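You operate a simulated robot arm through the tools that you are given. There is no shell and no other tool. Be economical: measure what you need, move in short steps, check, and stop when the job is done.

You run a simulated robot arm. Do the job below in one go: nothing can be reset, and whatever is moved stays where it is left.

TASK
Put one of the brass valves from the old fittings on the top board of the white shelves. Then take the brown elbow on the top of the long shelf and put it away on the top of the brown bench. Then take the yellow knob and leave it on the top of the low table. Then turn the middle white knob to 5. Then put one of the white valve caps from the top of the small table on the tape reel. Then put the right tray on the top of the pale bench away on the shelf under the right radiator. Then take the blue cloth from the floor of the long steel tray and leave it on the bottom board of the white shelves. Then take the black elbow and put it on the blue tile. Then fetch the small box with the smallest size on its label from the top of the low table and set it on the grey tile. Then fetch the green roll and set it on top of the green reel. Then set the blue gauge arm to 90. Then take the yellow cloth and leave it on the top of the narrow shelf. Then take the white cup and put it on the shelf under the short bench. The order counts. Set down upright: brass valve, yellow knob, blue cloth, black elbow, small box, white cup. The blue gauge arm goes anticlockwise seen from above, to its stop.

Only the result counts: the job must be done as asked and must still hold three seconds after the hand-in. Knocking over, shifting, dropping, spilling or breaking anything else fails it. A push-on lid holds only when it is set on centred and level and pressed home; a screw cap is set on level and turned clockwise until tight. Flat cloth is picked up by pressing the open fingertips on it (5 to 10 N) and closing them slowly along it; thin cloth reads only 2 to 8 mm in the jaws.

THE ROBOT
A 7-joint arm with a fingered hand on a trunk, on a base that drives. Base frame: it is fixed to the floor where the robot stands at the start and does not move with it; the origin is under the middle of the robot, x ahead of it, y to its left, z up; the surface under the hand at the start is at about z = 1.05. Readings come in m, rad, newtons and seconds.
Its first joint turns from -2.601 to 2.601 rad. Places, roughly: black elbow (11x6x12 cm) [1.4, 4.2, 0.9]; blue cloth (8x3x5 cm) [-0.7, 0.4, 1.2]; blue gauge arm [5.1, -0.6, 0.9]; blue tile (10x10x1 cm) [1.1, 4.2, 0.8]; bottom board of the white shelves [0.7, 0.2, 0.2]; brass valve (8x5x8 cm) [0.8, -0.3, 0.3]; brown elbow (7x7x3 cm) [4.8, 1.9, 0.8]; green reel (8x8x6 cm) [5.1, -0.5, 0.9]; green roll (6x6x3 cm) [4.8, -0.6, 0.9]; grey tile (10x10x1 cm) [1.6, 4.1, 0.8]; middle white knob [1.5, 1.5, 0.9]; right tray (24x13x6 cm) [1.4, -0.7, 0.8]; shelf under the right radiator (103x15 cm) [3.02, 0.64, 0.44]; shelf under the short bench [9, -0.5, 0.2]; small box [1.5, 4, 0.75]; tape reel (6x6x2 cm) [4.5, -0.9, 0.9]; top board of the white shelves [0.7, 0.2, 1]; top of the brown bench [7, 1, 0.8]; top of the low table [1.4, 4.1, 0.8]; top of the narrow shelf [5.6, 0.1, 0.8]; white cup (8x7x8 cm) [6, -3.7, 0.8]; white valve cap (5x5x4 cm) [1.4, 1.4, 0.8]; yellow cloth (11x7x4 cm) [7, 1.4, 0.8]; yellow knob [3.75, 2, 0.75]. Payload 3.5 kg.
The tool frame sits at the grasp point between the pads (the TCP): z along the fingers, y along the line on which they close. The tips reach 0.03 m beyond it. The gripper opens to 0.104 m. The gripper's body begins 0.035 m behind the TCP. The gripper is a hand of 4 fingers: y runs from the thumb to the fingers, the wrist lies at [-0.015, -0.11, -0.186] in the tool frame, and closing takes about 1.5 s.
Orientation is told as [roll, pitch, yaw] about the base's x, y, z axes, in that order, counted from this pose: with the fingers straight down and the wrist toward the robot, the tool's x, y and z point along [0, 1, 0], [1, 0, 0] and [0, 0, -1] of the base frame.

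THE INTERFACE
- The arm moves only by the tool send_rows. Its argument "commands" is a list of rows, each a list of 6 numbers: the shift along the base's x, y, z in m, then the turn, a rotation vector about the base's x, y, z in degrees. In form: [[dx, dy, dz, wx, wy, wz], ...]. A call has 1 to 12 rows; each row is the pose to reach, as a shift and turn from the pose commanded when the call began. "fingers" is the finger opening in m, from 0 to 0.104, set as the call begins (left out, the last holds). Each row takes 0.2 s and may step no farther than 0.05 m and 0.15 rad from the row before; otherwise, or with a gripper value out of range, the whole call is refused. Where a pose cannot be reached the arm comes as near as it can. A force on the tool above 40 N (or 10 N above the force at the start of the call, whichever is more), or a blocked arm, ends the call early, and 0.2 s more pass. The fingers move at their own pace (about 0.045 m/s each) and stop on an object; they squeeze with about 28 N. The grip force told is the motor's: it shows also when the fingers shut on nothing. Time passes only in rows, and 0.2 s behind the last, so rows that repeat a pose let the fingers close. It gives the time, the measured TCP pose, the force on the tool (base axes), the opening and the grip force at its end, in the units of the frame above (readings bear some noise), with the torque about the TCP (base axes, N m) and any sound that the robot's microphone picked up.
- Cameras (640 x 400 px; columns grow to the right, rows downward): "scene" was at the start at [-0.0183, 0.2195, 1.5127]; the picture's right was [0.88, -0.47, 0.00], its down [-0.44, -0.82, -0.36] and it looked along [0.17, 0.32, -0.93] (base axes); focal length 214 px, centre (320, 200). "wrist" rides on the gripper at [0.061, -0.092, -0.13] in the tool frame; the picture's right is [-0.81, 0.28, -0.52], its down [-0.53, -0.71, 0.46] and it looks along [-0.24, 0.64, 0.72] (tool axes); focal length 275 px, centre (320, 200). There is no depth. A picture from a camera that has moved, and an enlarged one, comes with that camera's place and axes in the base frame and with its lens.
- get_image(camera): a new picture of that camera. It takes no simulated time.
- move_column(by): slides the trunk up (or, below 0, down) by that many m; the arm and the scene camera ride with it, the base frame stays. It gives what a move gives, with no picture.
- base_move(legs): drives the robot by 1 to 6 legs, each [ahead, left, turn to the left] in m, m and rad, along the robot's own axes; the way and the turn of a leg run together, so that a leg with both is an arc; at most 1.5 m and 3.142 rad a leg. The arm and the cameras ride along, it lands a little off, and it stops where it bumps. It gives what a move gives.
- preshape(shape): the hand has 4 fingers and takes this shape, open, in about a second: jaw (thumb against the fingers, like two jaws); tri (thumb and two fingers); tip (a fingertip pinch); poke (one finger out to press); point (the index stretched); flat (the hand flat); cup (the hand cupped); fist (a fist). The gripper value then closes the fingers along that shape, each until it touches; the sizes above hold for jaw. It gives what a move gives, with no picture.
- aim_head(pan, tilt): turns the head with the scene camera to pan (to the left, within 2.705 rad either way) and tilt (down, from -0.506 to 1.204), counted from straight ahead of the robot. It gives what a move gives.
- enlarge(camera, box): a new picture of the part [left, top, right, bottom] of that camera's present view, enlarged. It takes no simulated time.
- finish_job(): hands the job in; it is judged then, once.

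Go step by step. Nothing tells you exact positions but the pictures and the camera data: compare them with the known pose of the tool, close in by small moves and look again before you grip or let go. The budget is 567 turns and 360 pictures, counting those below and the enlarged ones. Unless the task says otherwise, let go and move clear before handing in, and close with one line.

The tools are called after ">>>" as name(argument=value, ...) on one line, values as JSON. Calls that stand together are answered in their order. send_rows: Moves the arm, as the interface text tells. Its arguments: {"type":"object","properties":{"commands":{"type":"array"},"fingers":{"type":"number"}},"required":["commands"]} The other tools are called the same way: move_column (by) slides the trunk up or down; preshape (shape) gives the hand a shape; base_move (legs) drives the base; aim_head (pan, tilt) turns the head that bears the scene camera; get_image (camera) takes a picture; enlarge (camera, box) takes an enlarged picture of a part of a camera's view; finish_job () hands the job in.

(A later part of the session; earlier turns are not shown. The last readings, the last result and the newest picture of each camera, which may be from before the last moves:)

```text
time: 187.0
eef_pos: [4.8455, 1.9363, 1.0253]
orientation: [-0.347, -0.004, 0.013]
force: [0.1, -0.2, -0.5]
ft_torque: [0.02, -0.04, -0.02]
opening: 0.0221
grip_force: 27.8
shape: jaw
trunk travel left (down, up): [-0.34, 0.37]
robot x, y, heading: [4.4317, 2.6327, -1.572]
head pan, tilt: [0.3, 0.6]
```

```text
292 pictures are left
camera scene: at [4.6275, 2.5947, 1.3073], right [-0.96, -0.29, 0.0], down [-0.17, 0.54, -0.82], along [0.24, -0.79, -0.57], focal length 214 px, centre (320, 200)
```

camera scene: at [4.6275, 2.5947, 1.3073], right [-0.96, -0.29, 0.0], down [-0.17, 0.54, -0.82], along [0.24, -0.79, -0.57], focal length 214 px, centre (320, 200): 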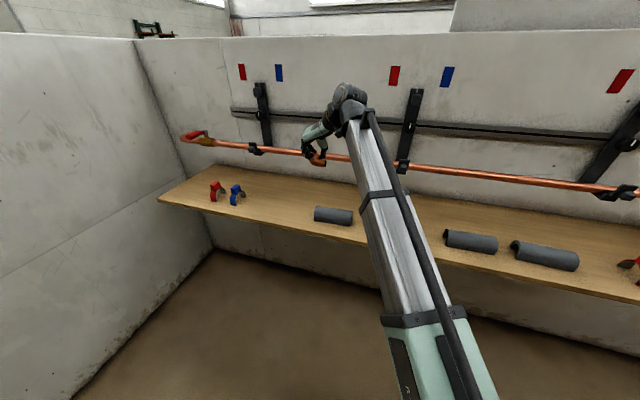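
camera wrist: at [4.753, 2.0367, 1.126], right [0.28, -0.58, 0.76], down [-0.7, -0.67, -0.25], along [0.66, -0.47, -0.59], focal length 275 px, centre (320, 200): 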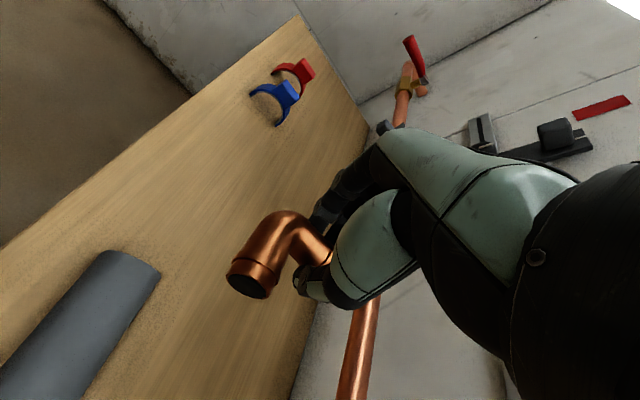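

>>> send_rows(commands=[[-0.03, 0.005, 0.03, 0, 0, -4], [-0.06, 0.01, 0.06, 0, 0, -8], [-0.09, 0.015, 0.09, 0, 0, -12], [-0.12, 0.02, 0.12, 0, 0, -16], [-0.15, 0.02, 0.15, 0, 0, -20], [-0.18, 0.02, 0.18, 0, 0, -24], [-0.21, 0.02, 0.21, 0, 0, -28], [-0.24, 0.02, 0.24, 0, 0, -32], [-0.27, 0.02, 0.26, 0, 0, -36], [-0.3, 0.02, 0.28, 0, 0, -40], [-0.33, 0.02, 0.28, 0, 0, -44]])

>>> move_column(by=0.2)

>>> base_move(legs=[[-0.68, 0, 0], [0, 0.3, 1.57]])

```text
time: 189.4
eef_pos: [4.5163, 1.9309, 1.2803]
orientation: [-0.348, -0.007, -0.753]
force: [-0.4, 0.3, 0.2]
ft_torque: [0.0, -0.01, 0.01]
opening: 0.022
grip_force: 28.1
shape: jaw
out of reach, approached as far as the arm can: row 9, 10, 11
trunk travel left (down, up): [-0.34, 0.37]
robot x, y, heading: [4.4344, 2.6368, -1.574]
head pan, tilt: [0.3, 0.6]
```

```text
time: 191.6
eef_pos: [4.5158, 1.9301, 1.4804]
orientation: [-0.346, -0.008, -0.753]
force: [0.0, -0.4, -1.0]
ft_torque: [-0.02, -0.01, -0.01]
opening: 0.0222
grip_force: 28.3
shape: jaw
trunk travel left (down, up): [-0.54, 0.17]
robot x, y, heading: [4.4294, 2.637, -1.572]
head pan, tilt: [0.3, 0.6]
```

```text
time: 199.1
eef_pos: [5.327, 3.5823, 1.4795]
orientation: [-0.349, -0.007, 0.82]
force: [0.1, 0.6, -0.3]
ft_torque: [-0.01, -0.01, 0.01]
opening: 0.0223
grip_force: 27.7
shape: jaw
trunk travel left (down, up): [-0.54, 0.17]
robot x, y, heading: [4.6236, 3.4973, -0.001]
head pan, tilt: [0.3, 0.6]
cut short: leg 2
```

>>> base_move(legs=[[0.0, -0.23, 0], [1.5, 0, 0], [0.95, 0, 0], [0, 0, -1.57]])

>>> aim_head(pan=0.1, tilt=0.5)

>>> get_image(camera="scene")

```text
time: 216.2
eef_pos: [7.1643, 2.6092, 1.4801]
orientation: [-0.35, -0.006, -0.734]
force: [0.1, 0.1, -0.9]
ft_torque: [-0.01, 0.0, 0.06]
opening: 0.0221
grip_force: 28.0
shape: jaw
trunk travel left (down, up): [-0.54, 0.17]
robot x, y, heading: [7.0623, 3.313, -1.553]
head pan, tilt: [0.3, 0.6]
```

```text
time: 216.9
eef_pos: [7.1657, 2.6091, 1.4801]
orientation: [-0.348, -0.008, -0.735]
force: [0.3, 0.5, -0.8]
ft_torque: [0.0, 0.0, 0.02]
opening: 0.0217
grip_force: 27.7
shape: jaw
trunk travel left (down, up): [-0.54, 0.17]
robot x, y, heading: [7.067, 3.3133, -1.556]
head pan, tilt: [0.099, 0.499]
```

```text
291 pictures are left
camera scene: at [7.2473, 3.2684, 1.5164], right [-0.99, -0.12, 0.0], down [-0.06, 0.48, -0.88], along [0.1, -0.87, -0.48], focal length 214 px, centre (320, 200)
```

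scene: 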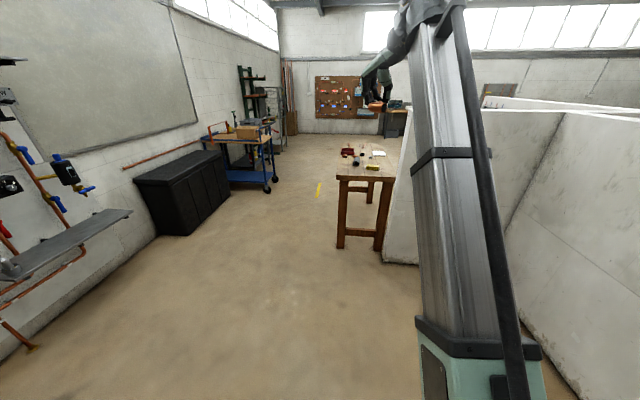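

>>> base_move(legs=[[1.0, 0.0, 0]])

>>> aim_head(pan=0.0, tilt=0.7)

>>> get_image(camera="scene")

>>> get_image(camera="wrist")

```text
time: 222.1
eef_pos: [7.1956, 1.6126, 1.4798]
orientation: [-0.346, -0.006, -0.723]
force: [-0.1, -0.4, 0.5]
ft_torque: [-0.01, -0.01, 0.0]
opening: 0.022
grip_force: 27.6
shape: jaw
trunk travel left (down, up): [-0.54, 0.17]
robot x, y, heading: [7.0866, 2.3127, -1.543]
head pan, tilt: [0.099, 0.499]
```

```text
time: 222.8
eef_pos: [7.1958, 1.6123, 1.4784]
orientation: [-0.348, -0.007, -0.722]
force: [0.7, 0.0, -0.5]
ft_torque: [-0.01, 0.04, 0.02]
opening: 0.0219
grip_force: 27.7
shape: jaw
trunk travel left (down, up): [-0.54, 0.17]
robot x, y, heading: [7.0892, 2.3109, -1.541]
head pan, tilt: [0.0, 0.7]
```

```text
290 pictures are left
camera scene: at [7.2604, 2.2779, 1.4988], right [-1.0, -0.03, 0.0], down [-0.02, 0.64, -0.77], along [0.02, -0.77, -0.64], focal length 214 px, centre (320, 200)
```

scene: 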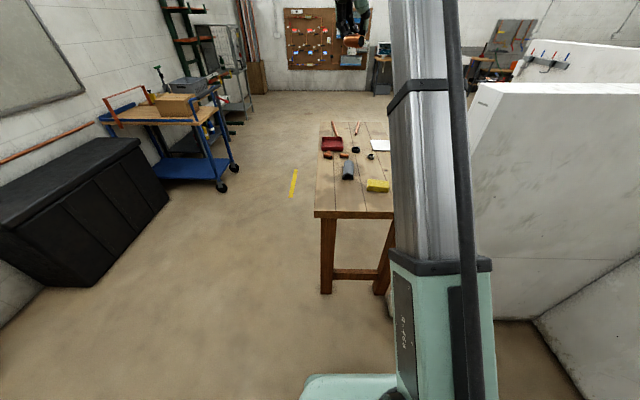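

```text
289 pictures are left
camera wrist: at [7.1947, 1.7493, 1.5808], right [-0.18, -0.62, 0.76], down [-0.97, -0.02, -0.25], along [0.17, -0.79, -0.59], focal length 275 px, centre (320, 200)
```

wrist: 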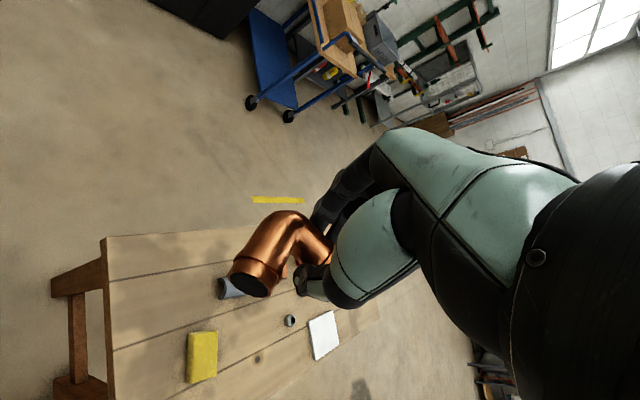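

>>> send_rows(commands=[[-0.01, -0.045, -0.01, 0, 0, 0], [-0.02, -0.09, -0.02, 0, 0, 0], [-0.03, -0.135, -0.03, 0, 0, 0], [-0.035, -0.18, -0.05, 0, 0, 0], [-0.035, -0.19, -0.09, 0, 0, 0]])

>>> move_column(by=-0.36)

>>> get_image(camera="scene")

>>> get_image(camera="wrist")

```text
time: 224.0
eef_pos: [7.1609, 1.4406, 1.3802]
orientation: [-0.349, -0.008, -0.724]
force: [-0.3, -0.4, 0.5]
ft_torque: [0.0, -0.01, -0.03]
opening: 0.0221
grip_force: 28.3
shape: jaw
out of reach, approached as far as the arm can: row 3, 4, 5
trunk travel left (down, up): [-0.54, 0.17]
robot x, y, heading: [7.0849, 2.3133, -1.544]
head pan, tilt: [0.0, 0.7]
```

```text
time: 227.5
eef_pos: [7.1605, 1.4416, 1.0207]
orientation: [-0.35, -0.009, -0.723]
force: [0.8, -0.3, 0.1]
ft_torque: [0.03, -0.02, 0.02]
opening: 0.0221
grip_force: 28.3
shape: jaw
trunk travel left (down, up): [-0.18, 0.53]
robot x, y, heading: [7.0899, 2.315, -1.54]
head pan, tilt: [0.0, 0.7]
```

```text
288 pictures are left
camera scene: at [7.2604, 2.2779, 1.1387], right [-1.0, -0.03, 0.0], down [-0.02, 0.64, -0.76], along [0.02, -0.76, -0.64], focal length 214 px, centre (320, 200)
```

scene: 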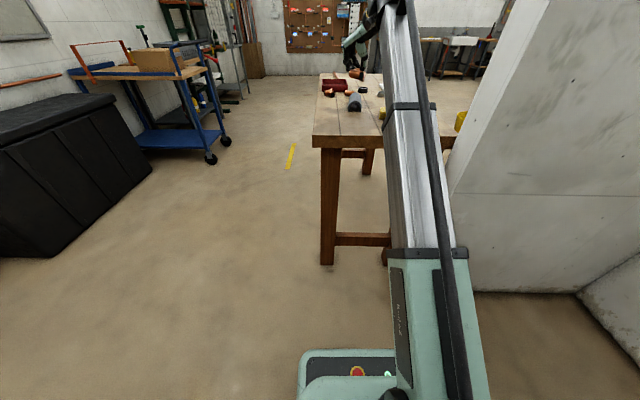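

```text
287 pictures are left
camera wrist: at [7.1609, 1.5786, 1.1211], right [-0.18, -0.62, 0.77], down [-0.97, -0.02, -0.25], along [0.17, -0.79, -0.59], focal length 275 px, centre (320, 200)
```

wrist: 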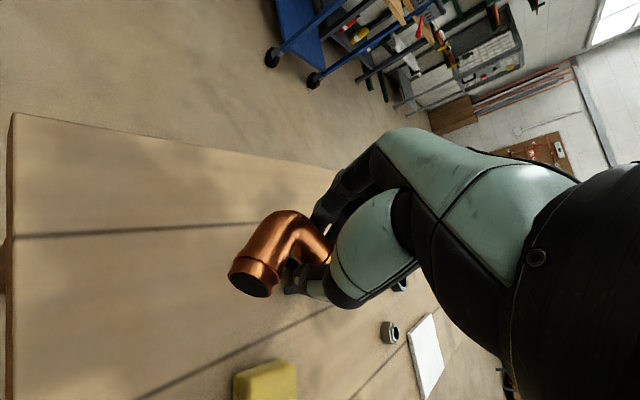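

>>> send_rows(commands=[[0, 0, -0.05, 0, 0, 0], [0, 0, -0.1, 0, 0, 0], [0, 0, -0.13, 0, 0, 0]])

>>> get_image(camera="wrist")

>>> enlarge(camera="scene", box=[300, 20, 420, 140])

```text
time: 228.3
eef_pos: [7.1619, 1.4398, 0.8878]
orientation: [-0.349, -0.007, -0.723]
force: [0.6, -0.2, -0.1]
ft_torque: [-0.01, 0.01, -0.01]
opening: 0.0219
grip_force: 28.7
shape: jaw
trunk travel left (down, up): [-0.18, 0.53]
robot x, y, heading: [7.0878, 2.3105, -1.541]
head pan, tilt: [0.0, 0.7]
```

```text
286 pictures are left
camera wrist: at [7.1619, 1.5779, 0.9892], right [-0.19, -0.62, 0.77], down [-0.97, -0.02, -0.25], along [0.17, -0.79, -0.59], focal length 275 px, centre (320, 200)
```

wrist: 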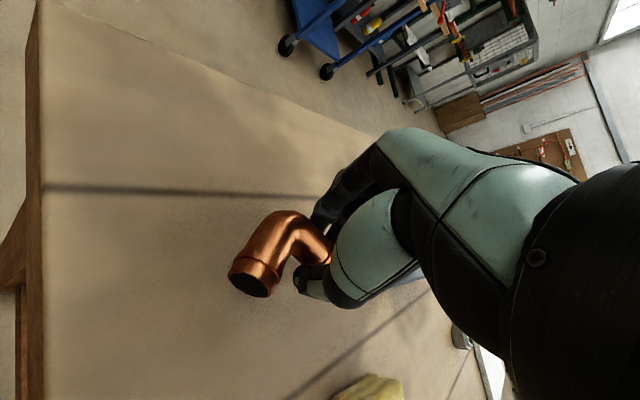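

```text
3.33 times, centred on (360, 80) of scene
camera zoom: at [7.2604, 2.278, 1.1388], right [-1.0, -0.03, 0.0], down [-0.02, 0.64, -0.77], along [0.02, -0.76, -0.64], focal length 715 px, centre (187, 600)
```

zoom: 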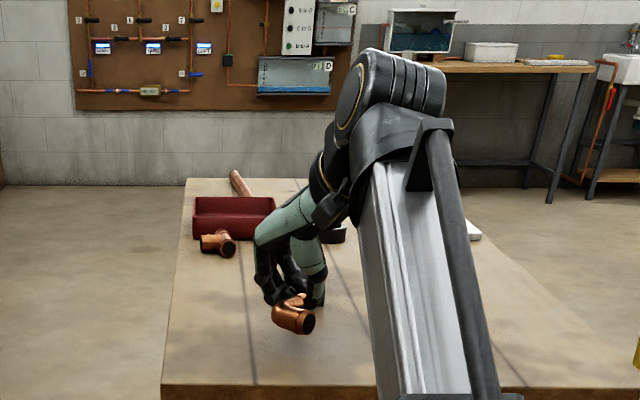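

>>> send_rows(commands=[[0, 0, -0.02, 0, 0, 0], [0, 0, -0.04, 0, 0, 0], [0, 0, -0.05, 0, 0, 0], [0, 0, -0.058, 0, 0, 0], [0, 0, -0.064, 0, 0, 0], [0, 0, -0.07, 0, 0, 0]])

>>> get_image(camera="wrist")

```text
time: 229.0
eef_pos: [7.1618, 1.4415, 0.8619]
orientation: [-0.359, -0.025, -0.724]
force: [-0.7, 3.7, 24.6]
ft_torque: [-0.09, 0.12, -0.13]
opening: 0.0238
grip_force: 27.9
shape: jaw
trunk travel left (down, up): [-0.18, 0.53]
robot x, y, heading: [7.0871, 2.3144, -1.548]
head pan, tilt: [0.0, 0.7]
stopped in row 3: the force on the tool passed its limit at 49 N (the readings are from after the stop); the commanded pose is now the measured one
```

```text
284 pictures are left
camera wrist: at [7.1606, 1.58, 0.9596], right [-0.19, -0.6, 0.78], down [-0.97, -0.02, -0.26], along [0.17, -0.8, -0.58], focal length 275 px, centre (320, 200)
```

wrist: 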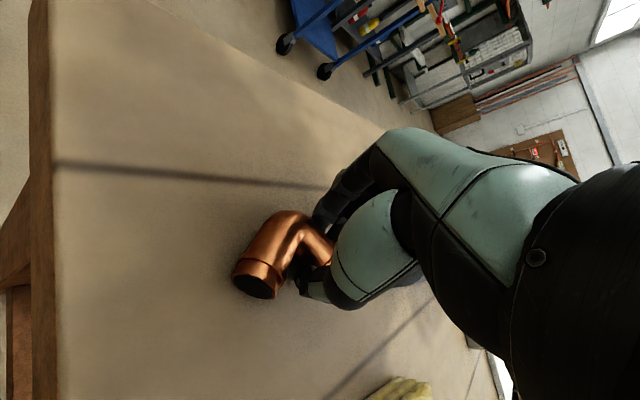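

>>> send_rows(commands=[[0, 0, 0.001, 0, 0, 0], [0, 0, 0.001, 0, 0, 0]])

>>> send_rows(commands=[[0, 0, 0, 0, 0, 0], [0, 0, 0, 0, 0, 0], [0, 0, 0, 0, 0, 0], [0, 0, 0, 0, 0, 0], [0, 0, 0, 0, 0, 0]], fingers=0.075)

>>> send_rows(commands=[[0, 0, 0.02, 0, 0, 0], [0, 0, 0.05, 0, 0, 0], [0, 0, 0.09, 0, 0, 0], [0, 0, 0.13, 0, 0, 0], [0, 0, 0.17, 0, 0, 0], [0, 0.03, 0.2, 0, 0, 0]])

>>> get_image(camera="wrist")

>>> enlarge(camera="scene", box=[300, 20, 420, 140])

```text
time: 229.6
eef_pos: [7.1612, 1.4399, 0.8617]
orientation: [-0.359, -0.023, -0.724]
force: [-2.5, 3.8, 31.8]
ft_torque: [-0.25, 0.06, -0.14]
opening: 0.0241
grip_force: 27.9
shape: jaw
trunk travel left (down, up): [-0.18, 0.53]
robot x, y, heading: [7.0896, 2.3144, -1.541]
head pan, tilt: [0.0, 0.7]
```

```text
time: 230.8
eef_pos: [7.161, 1.4407, 0.8586]
orientation: [-0.358, -0.021, -0.724]
force: [-5.2, 6.6, 24.9]
ft_torque: [-0.2, -0.13, 0.02]
opening: 0.0663
grip_force: 0.0
shape: jaw
trunk travel left (down, up): [-0.18, 0.53]
robot x, y, heading: [7.0877, 2.31, -1.547]
head pan, tilt: [0.0, 0.7]
```

```text
time: 232.2
eef_pos: [7.1621, 1.4719, 1.0582]
orientation: [-0.357, -0.017, -0.724]
force: [1.2, 0.3, -0.7]
ft_torque: [0.03, -0.01, 0.0]
opening: 0.0747
grip_force: 0.1
shape: jaw
trunk travel left (down, up): [-0.18, 0.53]
robot x, y, heading: [7.0897, 2.3138, -1.538]
head pan, tilt: [0.0, 0.7]
```

```text
283 pictures are left
camera wrist: at [7.1618, 1.6091, 1.1579], right [-0.19, -0.61, 0.77], down [-0.97, -0.02, -0.25], along [0.17, -0.79, -0.58], focal length 275 px, centre (320, 200)
```

wrist: 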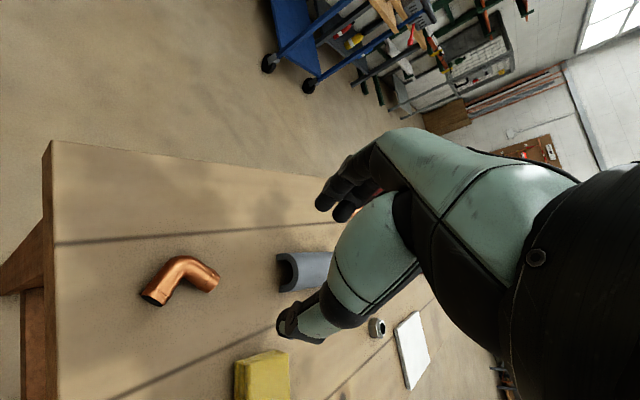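

```text
3.33 times, centred on (360, 80) of scene
camera zoom: at [7.2604, 2.2775, 1.1387], right [-1.0, -0.03, 0.0], down [-0.02, 0.64, -0.76], along [0.02, -0.76, -0.64], focal length 715 px, centre (187, 600)
```

zoom: 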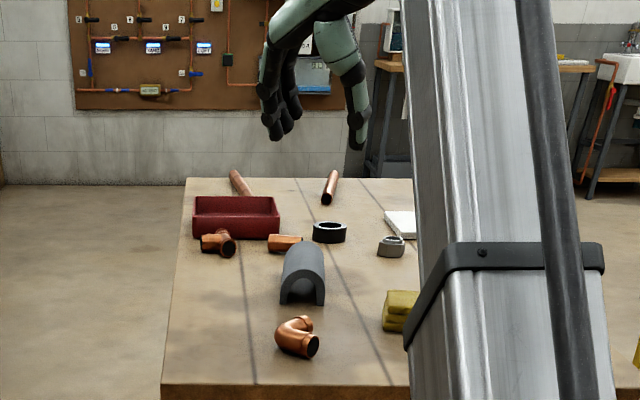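

>>> send_rows(commands=[[0, 0.03, 0.03, 5, -4.4, 0], [0, 0.06, 0.06, 10, -8.8, 0], [0, 0.09, 0.09, 15, -13.2, 0]])

>>> send_rows(commands=[[-0.01, 0.03, 0.03, 0, 0, -7], [-0.02, 0.06, 0.06, 0, 0, -14], [-0.03, 0.09, 0.09, 0, 0, -21], [-0.03, 0.1, 0.12, 0, 0, -28], [-0.03, 0.1, 0.15, 0, 0, -35], [-0.03, 0.1, 0.18, 0, 0, -42], [-0.03, 0.1, 0.18, 0, 0, -47]], fingers=0.09)

>>> move_column(by=0.2)

>>> base_move(legs=[[-1.0, 0, 0], [0, 0, -1.6]])

```text
time: 233.0
eef_pos: [7.162, 1.5805, 1.1275]
orientation: [-0.008, -0.016, -0.732]
force: [0.5, -0.2, 0.0]
ft_torque: [0.02, 0.0, -0.04]
opening: 0.0747
grip_force: 0.1
shape: jaw
out of reach, approached as far as the arm can: row 1, 2, 3
trunk travel left (down, up): [-0.18, 0.53]
robot x, y, heading: [7.0905, 2.3165, -1.544]
head pan, tilt: [0.0, 0.7]
```

```text
time: 234.6
eef_pos: [7.1315, 1.5728, 1.1544]
orientation: [-0.006, -0.017, -1.554]
force: [0.3, 0.2, -0.4]
ft_torque: [-0.02, -0.04, -0.01]
opening: 0.0897
grip_force: 0.1
shape: jaw
out of reach, approached as far as the arm can: row 1, 2, 3, 4, 5, 6, 7
trunk travel left (down, up): [-0.18, 0.53]
robot x, y, heading: [7.0902, 2.3123, -1.543]
head pan, tilt: [0.0, 0.7]
```

```text
time: 236.8
eef_pos: [7.1319, 1.5702, 1.3538]
orientation: [-0.006, -0.017, -1.551]
force: [0.0, 0.8, 0.2]
ft_torque: [0.01, -0.03, 0.02]
opening: 0.0897
grip_force: 0.0
shape: jaw
trunk travel left (down, up): [-0.38, 0.33]
robot x, y, heading: [7.088, 2.3118, -1.547]
head pan, tilt: [0.0, 0.7]
```

```text
time: 245.9
eef_pos: [6.323, 3.31, 1.3555]
orientation: [-0.007, -0.019, 3.118]
force: [-0.8, -0.4, 0.7]
ft_torque: [-0.03, 0.0, -0.01]
opening: 0.0898
grip_force: 0.1
shape: jaw
trunk travel left (down, up): [-0.38, 0.33]
robot x, y, heading: [7.0674, 3.3186, 3.124]
head pan, tilt: [0.0, 0.7]
```

>>> base_move(legs=[[1.5, 0, 0], [1.42, 0.0, 0], [0, 0, 1.585]])

>>> aim_head(pan=-0.2, tilt=0.5)

>>> get_image(camera="scene")

```text
time: 263.8
eef_pos: [4.1502, 2.6271, 1.3541]
orientation: [-0.007, -0.016, -1.608]
force: [0.8, 0.4, 0.3]
ft_torque: [0.0, 0.01, -0.02]
opening: 0.0897
grip_force: 0.1
shape: jaw
trunk travel left (down, up): [-0.38, 0.33]
robot x, y, heading: [4.1496, 3.3658, -1.599]
head pan, tilt: [0.0, 0.7]
```

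```text
time: 264.5
eef_pos: [4.1496, 2.6259, 1.3541]
orientation: [-0.007, -0.018, -1.607]
force: [-1.2, -0.8, 0.9]
ft_torque: [-0.02, 0.03, -0.02]
opening: 0.0898
grip_force: 0.0
shape: jaw
trunk travel left (down, up): [-0.38, 0.33]
robot x, y, heading: [4.1486, 3.3662, -1.6]
head pan, tilt: [-0.201, 0.499]
```

```text
281 pictures are left
camera scene: at [4.2988, 3.3203, 1.3564], right [-0.97, 0.23, 0.0], down [0.11, 0.47, -0.88], along [-0.2, -0.85, -0.48], focal length 214 px, centre (320, 200)
```

scene: 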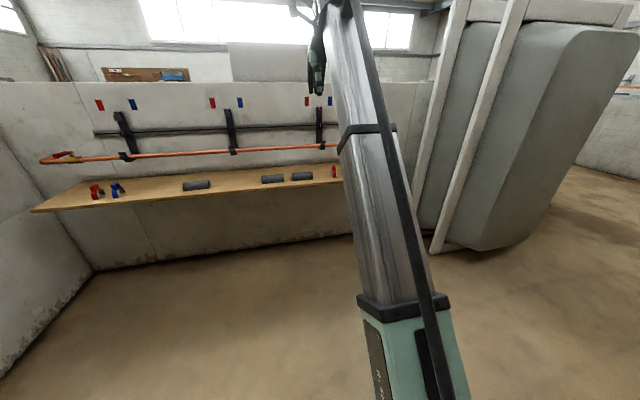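

>>> base_move(legs=[[0.75, 0.0, 0.03]])

>>> aim_head(pan=-0.55, tilt=0.7)

>>> get_image(camera="scene")

>>> get_image(camera="wrist")

```text
time: 268.6
eef_pos: [4.1815, 1.8743, 1.3548]
orientation: [-0.009, -0.018, -1.561]
force: [-0.2, 0.0, -0.4]
ft_torque: [0.02, -0.02, -0.01]
opening: 0.0898
grip_force: 0.0
shape: jaw
trunk travel left (down, up): [-0.38, 0.33]
robot x, y, heading: [4.1455, 2.6167, -1.552]
head pan, tilt: [-0.201, 0.499]
```

```text
time: 269.4
eef_pos: [4.181, 1.8742, 1.3547]
orientation: [-0.009, -0.017, -1.559]
force: [0.3, -0.1, 1.1]
ft_torque: [0.0, 0.02, 0.04]
opening: 0.0899
grip_force: 0.2
shape: jaw
trunk travel left (down, up): [-0.38, 0.33]
robot x, y, heading: [4.1492, 2.6148, -1.552]
head pan, tilt: [-0.55, 0.7]
```

```text
280 pictures are left
camera scene: at [4.2707, 2.5909, 1.3388], right [-0.86, 0.51, 0.0], down [0.33, 0.56, -0.77], along [-0.39, -0.66, -0.64], focal length 214 px, centre (320, 200)
```

scene: 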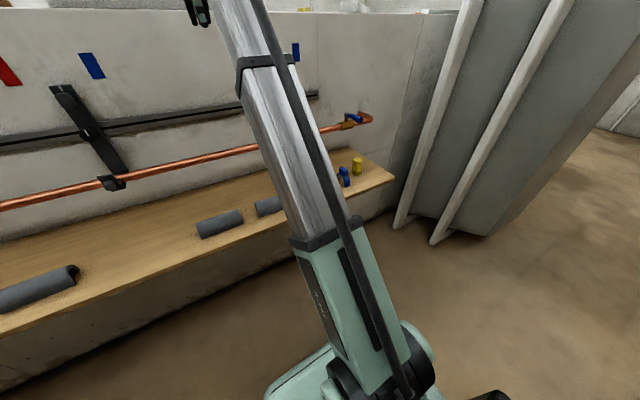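

```text
279 pictures are left
camera wrist: at [4.2434, 1.9688, 1.4825], right [-0.8, -0.28, 0.53], down [-0.54, 0.7, -0.46], along [-0.24, -0.66, -0.71], focal length 275 px, centre (320, 200)
```

wrist: 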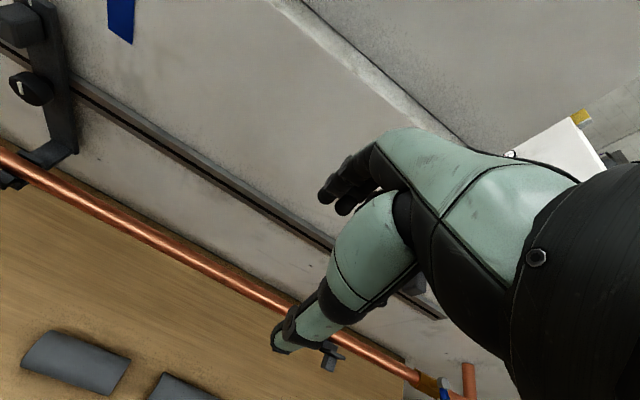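

>>> send_rows(commands=[[-0.045, 0.01, 0, 0, 0, 0], [-0.09, 0.02, 0, 0, 0, 0], [-0.135, 0.03, 0, 0, 0, 0], [-0.18, 0.04, 0, 0, 0, 0], [-0.225, 0.05, 0, 0, 0, 0], [-0.27, 0.06, 0, 0, 0, 0], [-0.315, 0.06, -0.02, 0, 0, 0], [-0.36, 0.06, -0.04, 0, 0, 0], [-0.4, 0.06, -0.06, 0, 0, 0], [-0.44, 0.06, -0.08, 0, 0, 0], [-0.48, 0.06, -0.1, 0, 0, 0]])

>>> get_image(camera="wrist")

>>> get_image(camera="scene")

```text
time: 271.8
eef_pos: [3.703, 1.9377, 1.2472]
orientation: [-0.007, -0.017, -1.558]
force: [0.2, -0.2, 1.2]
ft_torque: [-0.02, 0.04, 0.01]
opening: 0.0897
grip_force: 0.1
shape: jaw
out of reach, approached as far as the arm can: row 1, 2, 3, 4, 5, 11
trunk travel left (down, up): [-0.38, 0.33]
robot x, y, heading: [4.1407, 2.6153, -1.553]
head pan, tilt: [-0.55, 0.7]
```

```text
278 pictures are left
camera wrist: at [3.7664, 2.0326, 1.3754], right [-0.8, -0.27, 0.53], down [-0.54, 0.7, -0.46], along [-0.24, -0.66, -0.71], focal length 275 px, centre (320, 200)
```

wrist: 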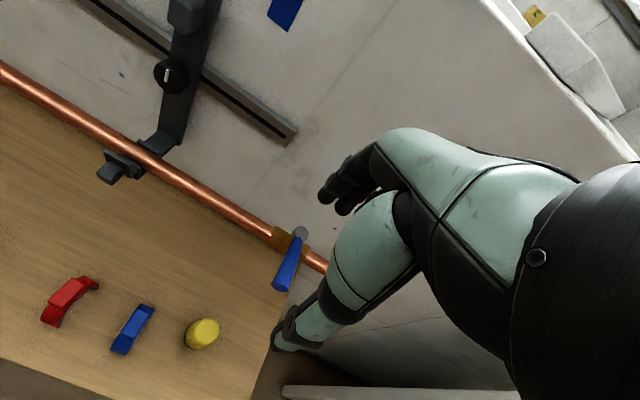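

```text
277 pictures are left
camera scene: at [4.2708, 2.5909, 1.3387], right [-0.86, 0.51, 0.0], down [0.33, 0.56, -0.76], along [-0.39, -0.66, -0.64], focal length 214 px, centre (320, 200)
```

scene: 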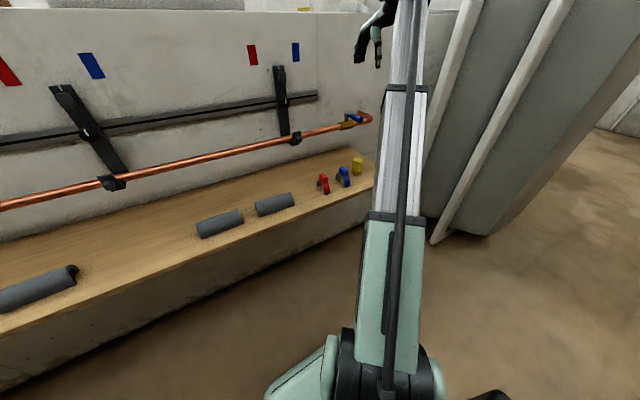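

>>> send_rows(commands=[[-0.01, -0.005, -0.02, 0, 0, 0], [-0.01, -0.005, -0.05, 0, 0, 0]])

>>> move_column(by=-0.26)

>>> get_image(camera="wrist")

```text
time: 272.4
eef_pos: [3.6959, 1.933, 1.198]
orientation: [-0.008, -0.017, -1.561]
force: [-0.4, 0.3, -0.2]
ft_torque: [-0.01, 0.03, -0.02]
opening: 0.0897
grip_force: 0.1
shape: jaw
trunk travel left (down, up): [-0.38, 0.33]
robot x, y, heading: [4.1438, 2.6155, -1.554]
head pan, tilt: [-0.55, 0.7]
```

```text
time: 275.1
eef_pos: [3.6947, 1.9324, 0.9388]
orientation: [-0.007, -0.017, -1.56]
force: [0.6, 0.1, 0.2]
ft_torque: [0.0, 0.03, 0.0]
opening: 0.0896
grip_force: 0.1
shape: jaw
trunk travel left (down, up): [-0.12, 0.59]
robot x, y, heading: [4.1451, 2.6152, -1.556]
head pan, tilt: [-0.55, 0.7]
```

```text
276 pictures are left
camera wrist: at [3.7572, 2.0267, 1.0666], right [-0.8, -0.28, 0.53], down [-0.54, 0.7, -0.46], along [-0.24, -0.66, -0.71], focal length 275 px, centre (320, 200)
```

wrist: 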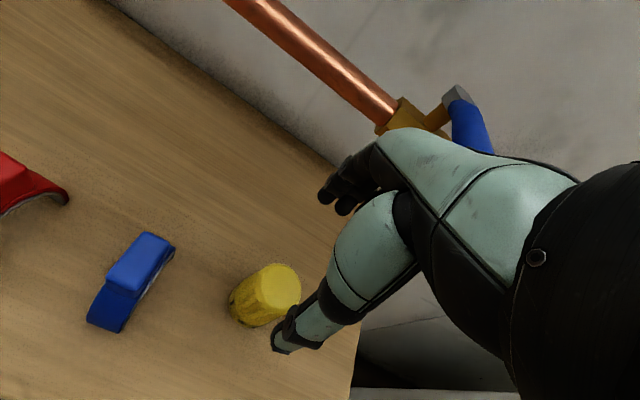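

>>> send_rows(commands=[[-0.007, -0.003, -0.04, 0, 0, 0], [-0.007, -0.003, -0.075, 0, 0, 0], [-0.007, -0.003, -0.1, 0, 0, 0], [-0.007, -0.003, -0.114, 0, 0, 0]])

>>> get_image(camera="wrist")

```text
time: 276.1
eef_pos: [3.6873, 1.9266, 0.8234]
orientation: [-0.008, -0.016, -1.561]
force: [0.6, 0.5, 0.0]
ft_torque: [0.02, 0.0, -0.02]
opening: 0.0895
grip_force: 0.0
shape: jaw
trunk travel left (down, up): [-0.12, 0.59]
robot x, y, heading: [4.1444, 2.6181, -1.548]
head pan, tilt: [-0.55, 0.7]
```

```text
275 pictures are left
camera wrist: at [3.7504, 2.0217, 0.9522], right [-0.8, -0.28, 0.53], down [-0.54, 0.7, -0.46], along [-0.24, -0.66, -0.71], focal length 275 px, centre (320, 200)
```

wrist: 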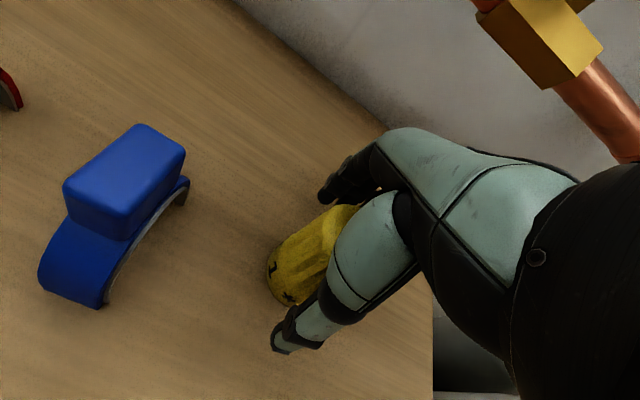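

>>> send_rows(commands=[[0, 0, 0, 0, 0, 0], [0, 0, 0, 0, 0, 0], [0, 0, 0, 0, 0, 0], [0, 0, 0, 0, 0, 0], [0, 0, 0, 0, 0, 0], [0, 0, 0, 0, 0, 0], [0, 0, 0, 0, 0, 0]], fingers=0.0)

>>> send_rows(commands=[[0, 0, 0.01, 0, 0, 0], [0, 0, 0.03, 0, 0, 0], [0, 0.02, 0.07, 0, 0, 0], [0, 0.04, 0.11, 0, 0, 0], [0, 0.06, 0.15, 0, 0, 0], [0, 0.08, 0.19, 0, 0, 0], [0, 0.1, 0.23, 0, 0, 0]])

>>> get_image(camera="wrist")

```text
time: 277.7
eef_pos: [3.6874, 1.9269, 0.8239]
orientation: [-0.007, -0.016, -1.56]
force: [0.4, 0.1, -0.4]
ft_torque: [0.02, 0.0, 0.03]
opening: 0.0373
grip_force: 28.0
shape: jaw
trunk travel left (down, up): [-0.12, 0.59]
robot x, y, heading: [4.1407, 2.6172, -1.554]
head pan, tilt: [-0.55, 0.7]
```

```text
time: 279.3
eef_pos: [3.6868, 2.0319, 1.051]
orientation: [-0.008, -0.016, -1.56]
force: [-0.1, 0.3, -1.3]
ft_torque: [0.03, -0.03, -0.03]
opening: 0.0373
grip_force: 28.1
shape: jaw
trunk travel left (down, up): [-0.12, 0.59]
robot x, y, heading: [4.1434, 2.6151, -1.549]
head pan, tilt: [-0.55, 0.7]
```

```text
274 pictures are left
camera wrist: at [3.7497, 2.1262, 1.179], right [-0.8, -0.27, 0.53], down [-0.54, 0.7, -0.46], along [-0.24, -0.66, -0.71], focal length 275 px, centre (320, 200)
```

wrist: 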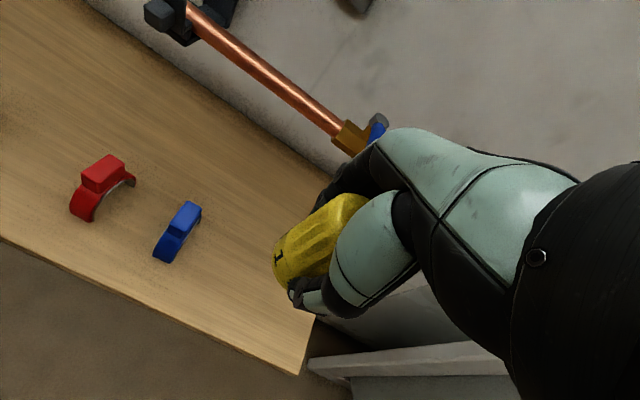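

>>> send_rows(commands=[[0.04, 0.0, 0.02, 0, 0, 0], [0.08, 0, 0.04, 0, 0, 0], [0.12, 0, 0.06, 0, 0, 0], [0.16, 0, 0.08, 0, 0, 0], [0.2, 0, 0.08, 0, 0, 0], [0.24, 0, 0.08, 0, 0, 0], [0.28, 0, 0.08, 0, 0, 0], [0.32, 0, 0.08, 0, 0, 0], [0.36, 0, 0.08, 0, 0, 0], [0.4, 0, 0.08, 0, 0, 0], [0.43, 0, 0.08, 0, 0, 0]])

>>> move_column(by=0.3)

>>> base_move(legs=[[-0.72, 0, 0], [0, 0, -1.59]])

>>> aim_head(pan=0.0, tilt=0.4)

>>> get_image(camera="scene")

```text
time: 281.7
eef_pos: [4.1002, 1.9222, 1.0448]
orientation: [-0.008, -0.018, -1.56]
force: [-0.4, 0.0, -1.1]
ft_torque: [0.01, -0.03, 0.02]
opening: 0.0371
grip_force: 27.7
shape: jaw
out of reach, approached as far as the arm can: row 3, 4, 5, 6, 7, 8, 9, 10, 11
trunk travel left (down, up): [-0.12, 0.59]
robot x, y, heading: [4.1407, 2.6178, -1.557]
head pan, tilt: [-0.55, 0.7]
```

```text
time: 284.7
eef_pos: [4.1006, 1.9231, 1.345]
orientation: [-0.008, -0.015, -1.56]
force: [-0.3, -0.7, -0.9]
ft_torque: [0.05, 0.02, -0.02]
opening: 0.0372
grip_force: 28.2
shape: jaw
trunk travel left (down, up): [-0.42, 0.29]
robot x, y, heading: [4.1454, 2.6146, -1.551]
head pan, tilt: [-0.55, 0.7]
```

```text
time: 292.6
eef_pos: [3.4355, 3.3979, 1.344]
orientation: [-0.009, -0.015, 3.134]
force: [0.7, -0.5, -1.3]
ft_torque: [0.06, 0.02, 0.03]
opening: 0.0367
grip_force: 27.9
shape: jaw
trunk travel left (down, up): [-0.42, 0.29]
robot x, y, heading: [4.129, 3.3461, -3.14]
head pan, tilt: [-0.55, 0.7]
```

```text
time: 293.5
eef_pos: [3.4352, 3.3979, 1.3437]
orientation: [-0.007, -0.015, 3.134]
force: [-1.0, -0.8, -1.3]
ft_torque: [0.02, -0.03, 0.01]
opening: 0.0368
grip_force: 27.4
shape: jaw
trunk travel left (down, up): [-0.42, 0.29]
robot x, y, heading: [4.1228, 3.3445, -3.143]
head pan, tilt: [0.0, 0.4]
```

```text
273 pictures are left
camera scene: at [4.0806, 3.1728, 1.4055], right [0.0, 1.0, 0.0], down [0.39, 0.0, -0.92], along [-0.92, 0.0, -0.39], focal length 214 px, centre (320, 200)
```

scene: 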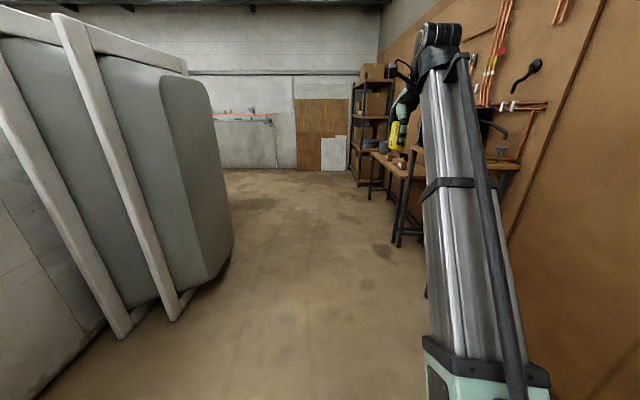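

>>> base_move(legs=[[1.5, 0.06, 0], [1.15, 0.0, 0], [0, 0, -1.57]])

>>> aim_head(pan=0.0, tilt=0.6)

>>> get_image(camera="scene")

>>> get_image(camera="wrist")

```text
refused: leg 1 is longer than a leg can be; nothing moved
```

```text
time: 294.2
eef_pos: [3.4355, 3.398, 1.3442]
orientation: [-0.008, -0.015, 3.136]
force: [0.7, 0.3, -1.5]
ft_torque: [0.0, -0.01, 0.04]
opening: 0.0367
grip_force: 27.9
shape: jaw
trunk travel left (down, up): [-0.42, 0.29]
robot x, y, heading: [4.1268, 3.3427, -3.142]
head pan, tilt: [0.0, 0.6]
```

```text
272 pictures are left
camera scene: at [4.0848, 3.1727, 1.3874], right [0.0, 1.0, 0.0], down [0.56, 0.0, -0.83], along [-0.83, 0.0, -0.56], focal length 214 px, centre (320, 200)
```

scene: 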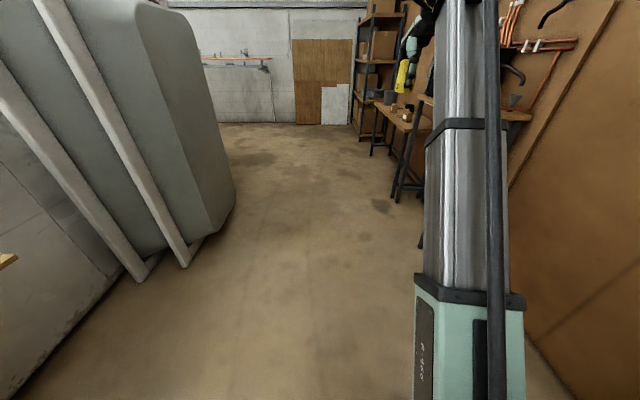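

```text
271 pictures are left
camera wrist: at [3.5303, 3.335, 1.4722], right [-0.26, 0.81, 0.53], down [0.71, 0.53, -0.46], along [-0.65, 0.25, -0.71], focal length 275 px, centre (320, 200)
```

wrist: 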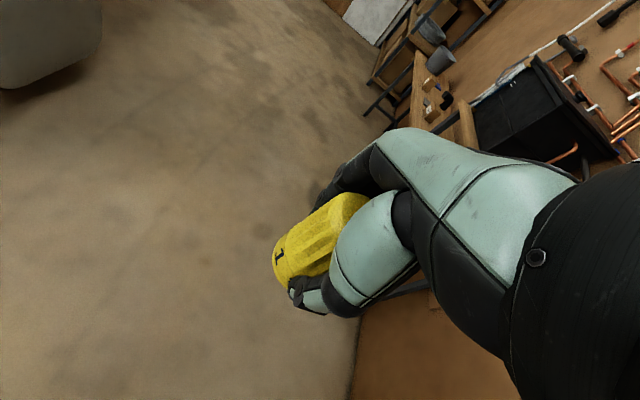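

>>> base_move(legs=[[1.4, 0.1, 0], [1.25, 0.0, 0], [0, 0, -1.57]])

>>> aim_head(pan=0.1, tilt=0.6)

>>> get_image(camera="scene")

>>> get_image(camera="wrist")

```text
time: 311.0
eef_pos: [1.4923, 3.914, 1.343]
orientation: [-0.007, -0.016, 1.602]
force: [-0.3, 0.2, -0.3]
ft_torque: [0.0, -0.01, 0.01]
opening: 0.0363
grip_force: 28.2
shape: jaw
trunk travel left (down, up): [-0.42, 0.29]
robot x, y, heading: [1.4637, 3.2201, 1.608]
head pan, tilt: [0.0, 0.6]
```

```text
time: 311.7
eef_pos: [1.4919, 3.9147, 1.3443]
orientation: [-0.007, -0.014, 1.604]
force: [-0.1, 0.4, -0.7]
ft_torque: [0.01, -0.03, 0.02]
opening: 0.0364
grip_force: 28.1
shape: jaw
trunk travel left (down, up): [-0.42, 0.29]
robot x, y, heading: [1.4646, 3.22, 1.608]
head pan, tilt: [0.099, 0.6]
```

```text
270 pictures are left
camera scene: at [1.2829, 3.2574, 1.3873], right [0.99, 0.14, 0.0], down [0.08, -0.56, -0.83], along [-0.11, 0.82, -0.56], focal length 214 px, centre (320, 200)
```

scene: 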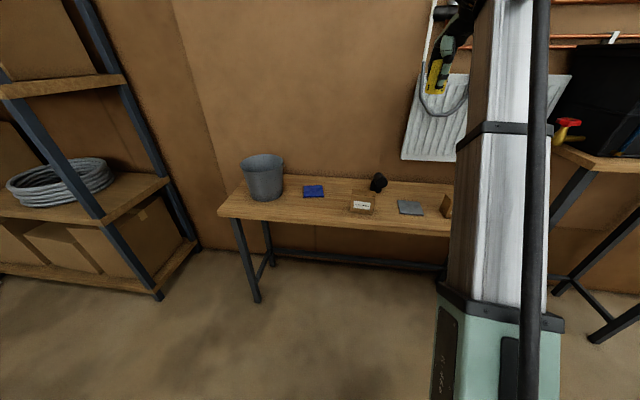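

```text
269 pictures are left
camera wrist: at [1.4341, 3.8191, 1.4722], right [0.8, 0.29, 0.53], down [0.56, -0.69, -0.46], along [0.23, 0.66, -0.71], focal length 275 px, centre (320, 200)
```

wrist: 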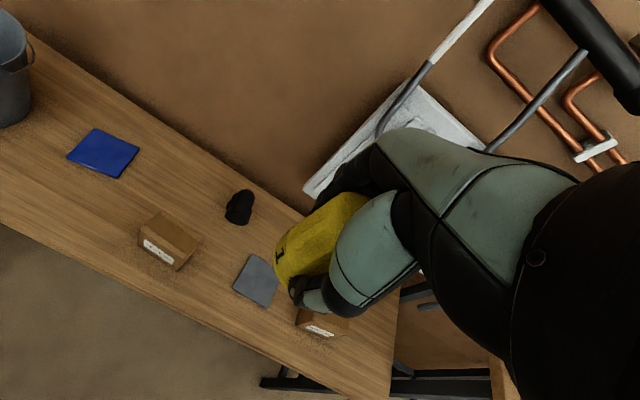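

>>> base_move(legs=[[0.12, 0.2, -0.04]])

>>> get_image(camera="wrist")

>>> get_image(camera="scene")

```text
time: 313.4
eef_pos: [1.3186, 4.0314, 1.3431]
orientation: [-0.006, -0.015, 1.558]
force: [0.4, -0.4, -1.1]
ft_torque: [0.02, -0.02, 0.01]
opening: 0.0364
grip_force: 27.9
shape: jaw
trunk travel left (down, up): [-0.42, 0.29]
robot x, y, heading: [1.2625, 3.3373, 1.564]
head pan, tilt: [0.099, 0.6]
```

```text
268 pictures are left
camera wrist: at [1.2562, 3.937, 1.4721], right [0.81, 0.26, 0.53], down [0.53, -0.71, -0.46], along [0.26, 0.65, -0.71], focal length 275 px, centre (320, 200)
```

wrist: 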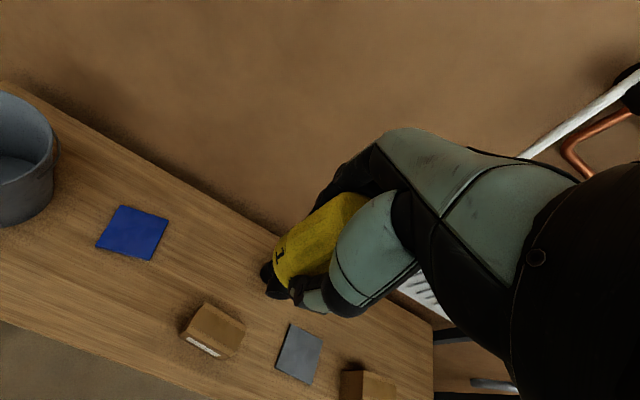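

```text
267 pictures are left
camera scene: at [1.0806, 3.3824, 1.3873], right [1.0, 0.09, 0.0], down [0.05, -0.56, -0.82], along [-0.08, 0.82, -0.57], focal length 214 px, centre (320, 200)
```

scene: 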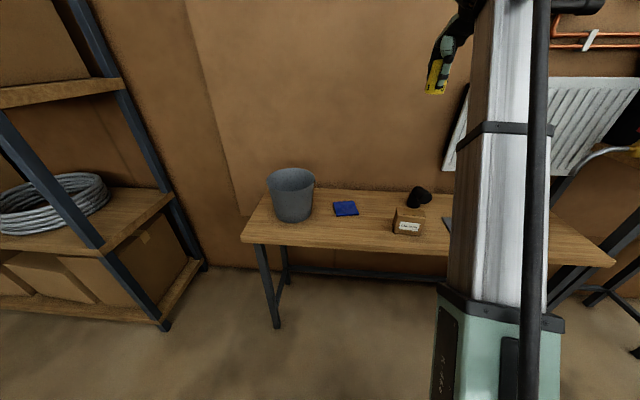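

>>> send_rows(commands=[[-0.03, 0.02, -0.02, 0, 0, 0], [-0.06, 0.04, -0.04, 0, 0, 0], [-0.082, 0.045, -0.08, 0, 0, 0]])

>>> move_column(by=-0.3)

>>> get_image(camera="wrist")

>>> aim_head(pan=-0.1, tilt=0.6)

>>> get_image(camera="scene")

```text
time: 314.2
eef_pos: [1.2352, 4.073, 1.2646]
orientation: [-0.006, -0.017, 1.558]
force: [-0.6, -0.1, -1.1]
ft_torque: [0.02, 0.02, -0.03]
opening: 0.0364
grip_force: 28.1
shape: jaw
trunk travel left (down, up): [-0.42, 0.29]
robot x, y, heading: [1.2603, 3.3413, 1.564]
head pan, tilt: [0.099, 0.6]
```

```text
time: 317.2
eef_pos: [1.2357, 4.0718, 0.9655]
orientation: [-0.006, -0.016, 1.559]
force: [0.4, 0.3, -0.3]
ft_torque: [0.0, 0.05, -0.02]
opening: 0.0363
grip_force: 27.9
shape: jaw
trunk travel left (down, up): [-0.12, 0.59]
robot x, y, heading: [1.2604, 3.3347, 1.565]
head pan, tilt: [0.099, 0.6]
```

```text
266 pictures are left
camera wrist: at [1.1731, 3.9803, 1.0929], right [0.81, 0.26, 0.53], down [0.53, -0.71, -0.46], along [0.26, 0.65, -0.71], focal length 275 px, centre (320, 200)
```

wrist: 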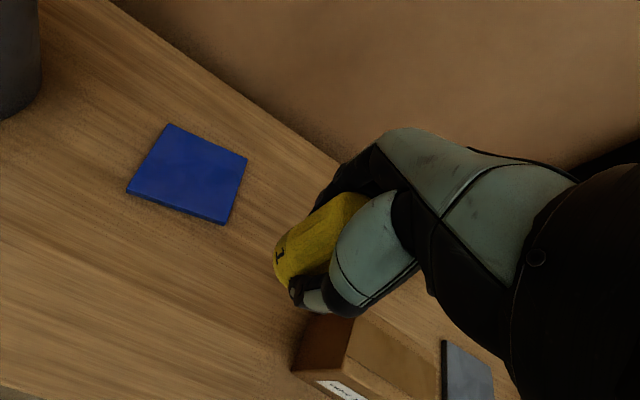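

```text
time: 318.0
eef_pos: [1.2346, 4.0748, 0.9639]
orientation: [-0.007, -0.015, 1.557]
force: [-0.7, 0.0, -0.5]
ft_torque: [0.03, 0.01, -0.03]
opening: 0.0365
grip_force: 28.4
shape: jaw
trunk travel left (down, up): [-0.12, 0.59]
robot x, y, heading: [1.2561, 3.3388, 1.562]
head pan, tilt: [-0.099, 0.6]
```

```text
265 pictures are left
camera scene: at [1.0982, 3.3822, 1.0873], right [0.99, -0.1, 0.0], down [-0.06, -0.56, -0.83], along [0.09, 0.82, -0.56], focal length 214 px, centre (320, 200)
```

scene: 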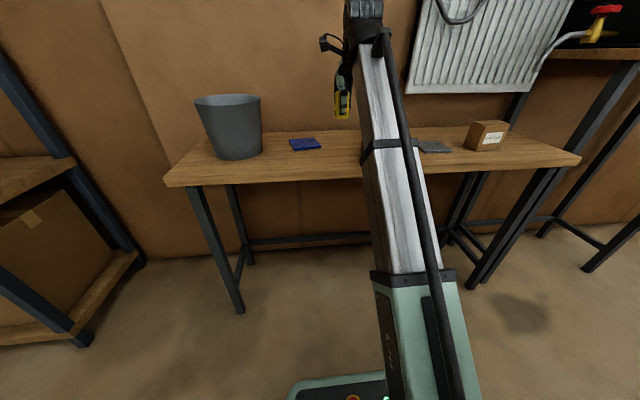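

>>> send_rows(commands=[[0.003, 0, -0.04, 0, 0, 0], [0.003, 0, -0.08, 0, 0, 0], [0.003, 0, -0.1, 0, 0, 0], [0.003, 0, -0.108, 0, 0, 0], [0.003, 0, -0.116, 0, 0, 0], [0.003, 0, -0.124, 0, 0, 0], [0.003, 0, -0.132, 0, 0, 0]])

>>> get_image(camera="wrist")

```text
time: 319.6
eef_pos: [1.2379, 4.0739, 0.841]
orientation: [-0.006, -0.032, 1.559]
force: [-1.5, -5.4, 26.5]
ft_torque: [-0.16, -0.02, -0.05]
opening: 0.0392
grip_force: 28.1
shape: jaw
trunk travel left (down, up): [-0.12, 0.59]
robot x, y, heading: [1.2588, 3.3391, 1.562]
head pan, tilt: [-0.099, 0.6]
stopped in row 7: the force on the tool passed its limit at 43 N (the readings are from after the stop); the commanded pose is now the measured one
```

```text
264 pictures are left
camera wrist: at [1.176, 3.978, 0.968], right [0.81, 0.25, 0.53], down [0.53, -0.7, -0.47], along [0.26, 0.66, -0.7], focal length 275 px, centre (320, 200)
```

wrist: 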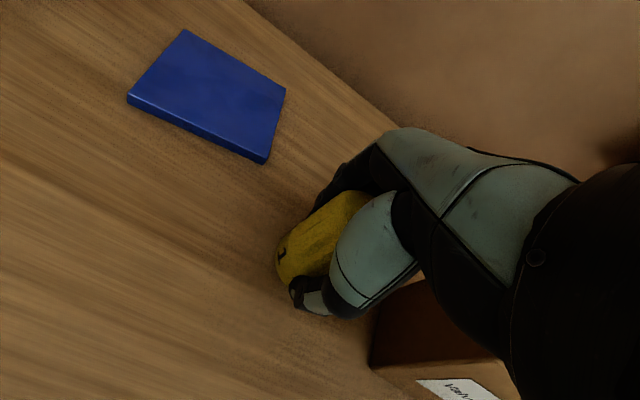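

>>> send_rows(commands=[[0, 0, 0.002, -1.8, 0, 0], [0, 0, 0.002, -1.8, 0, 0]])

>>> send_rows(commands=[[0, 0, 0, 0, 0, 0], [0, 0, 0, 0, 0, 0], [0, 0, 0, 0, 0, 0], [0, 0, 0, 0, 0, 0], [0, 0, 0, 0, 0, 0]], fingers=0.09)

>>> send_rows(commands=[[0, 0, 0.03, 0, 0, 0], [0, 0, 0.07, 0, 0, 0], [0, 0, 0.11, 0, 0, 0], [0, 0, 0.15, 0, 0, 0], [0, 0, 0.19, 0, 0, 0]])

>>> get_image(camera="wrist")

```text
time: 320.2
eef_pos: [1.2379, 4.0745, 0.8408]
orientation: [-0.006, 0.006, 1.558]
force: [-1.2, 0.7, 23.4]
ft_torque: [0.25, 0.02, 0.0]
opening: 0.039
grip_force: 28.6
shape: jaw
trunk travel left (down, up): [-0.12, 0.59]
robot x, y, heading: [1.2568, 3.3406, 1.567]
head pan, tilt: [-0.099, 0.6]
```

```text
time: 321.4
eef_pos: [1.2381, 4.0745, 0.8394]
orientation: [-0.008, 0.006, 1.56]
force: [-0.3, 0.6, 0.3]
ft_torque: [0.01, 0.0, -0.01]
opening: 0.0898
grip_force: 0.1
shape: jaw
trunk travel left (down, up): [-0.12, 0.59]
robot x, y, heading: [1.2567, 3.343, 1.563]
head pan, tilt: [-0.099, 0.6]
```

```text
time: 322.6
eef_pos: [1.239, 4.0776, 1.0274]
orientation: [-0.008, 0.005, 1.558]
force: [-1.0, 0.1, -0.5]
ft_torque: [-0.01, 0.01, -0.02]
opening: 0.0898
grip_force: 0.1
shape: jaw
trunk travel left (down, up): [-0.12, 0.59]
robot x, y, heading: [1.2579, 3.338, 1.568]
head pan, tilt: [-0.099, 0.6]
```

```text
263 pictures are left
camera wrist: at [1.1763, 3.9869, 1.1582], right [0.81, 0.27, 0.52], down [0.53, -0.72, -0.45], along [0.26, 0.64, -0.73], focal length 275 px, centre (320, 200)
```

wrist: 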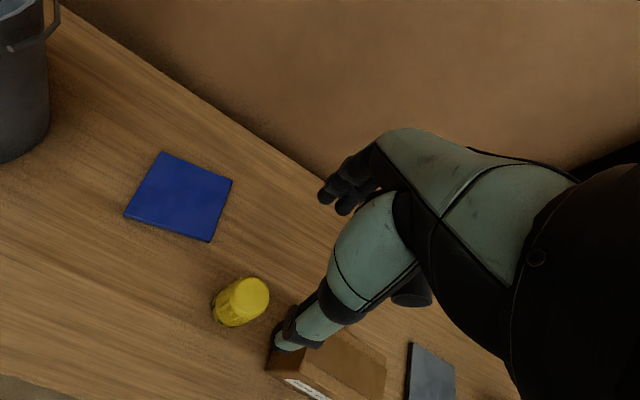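

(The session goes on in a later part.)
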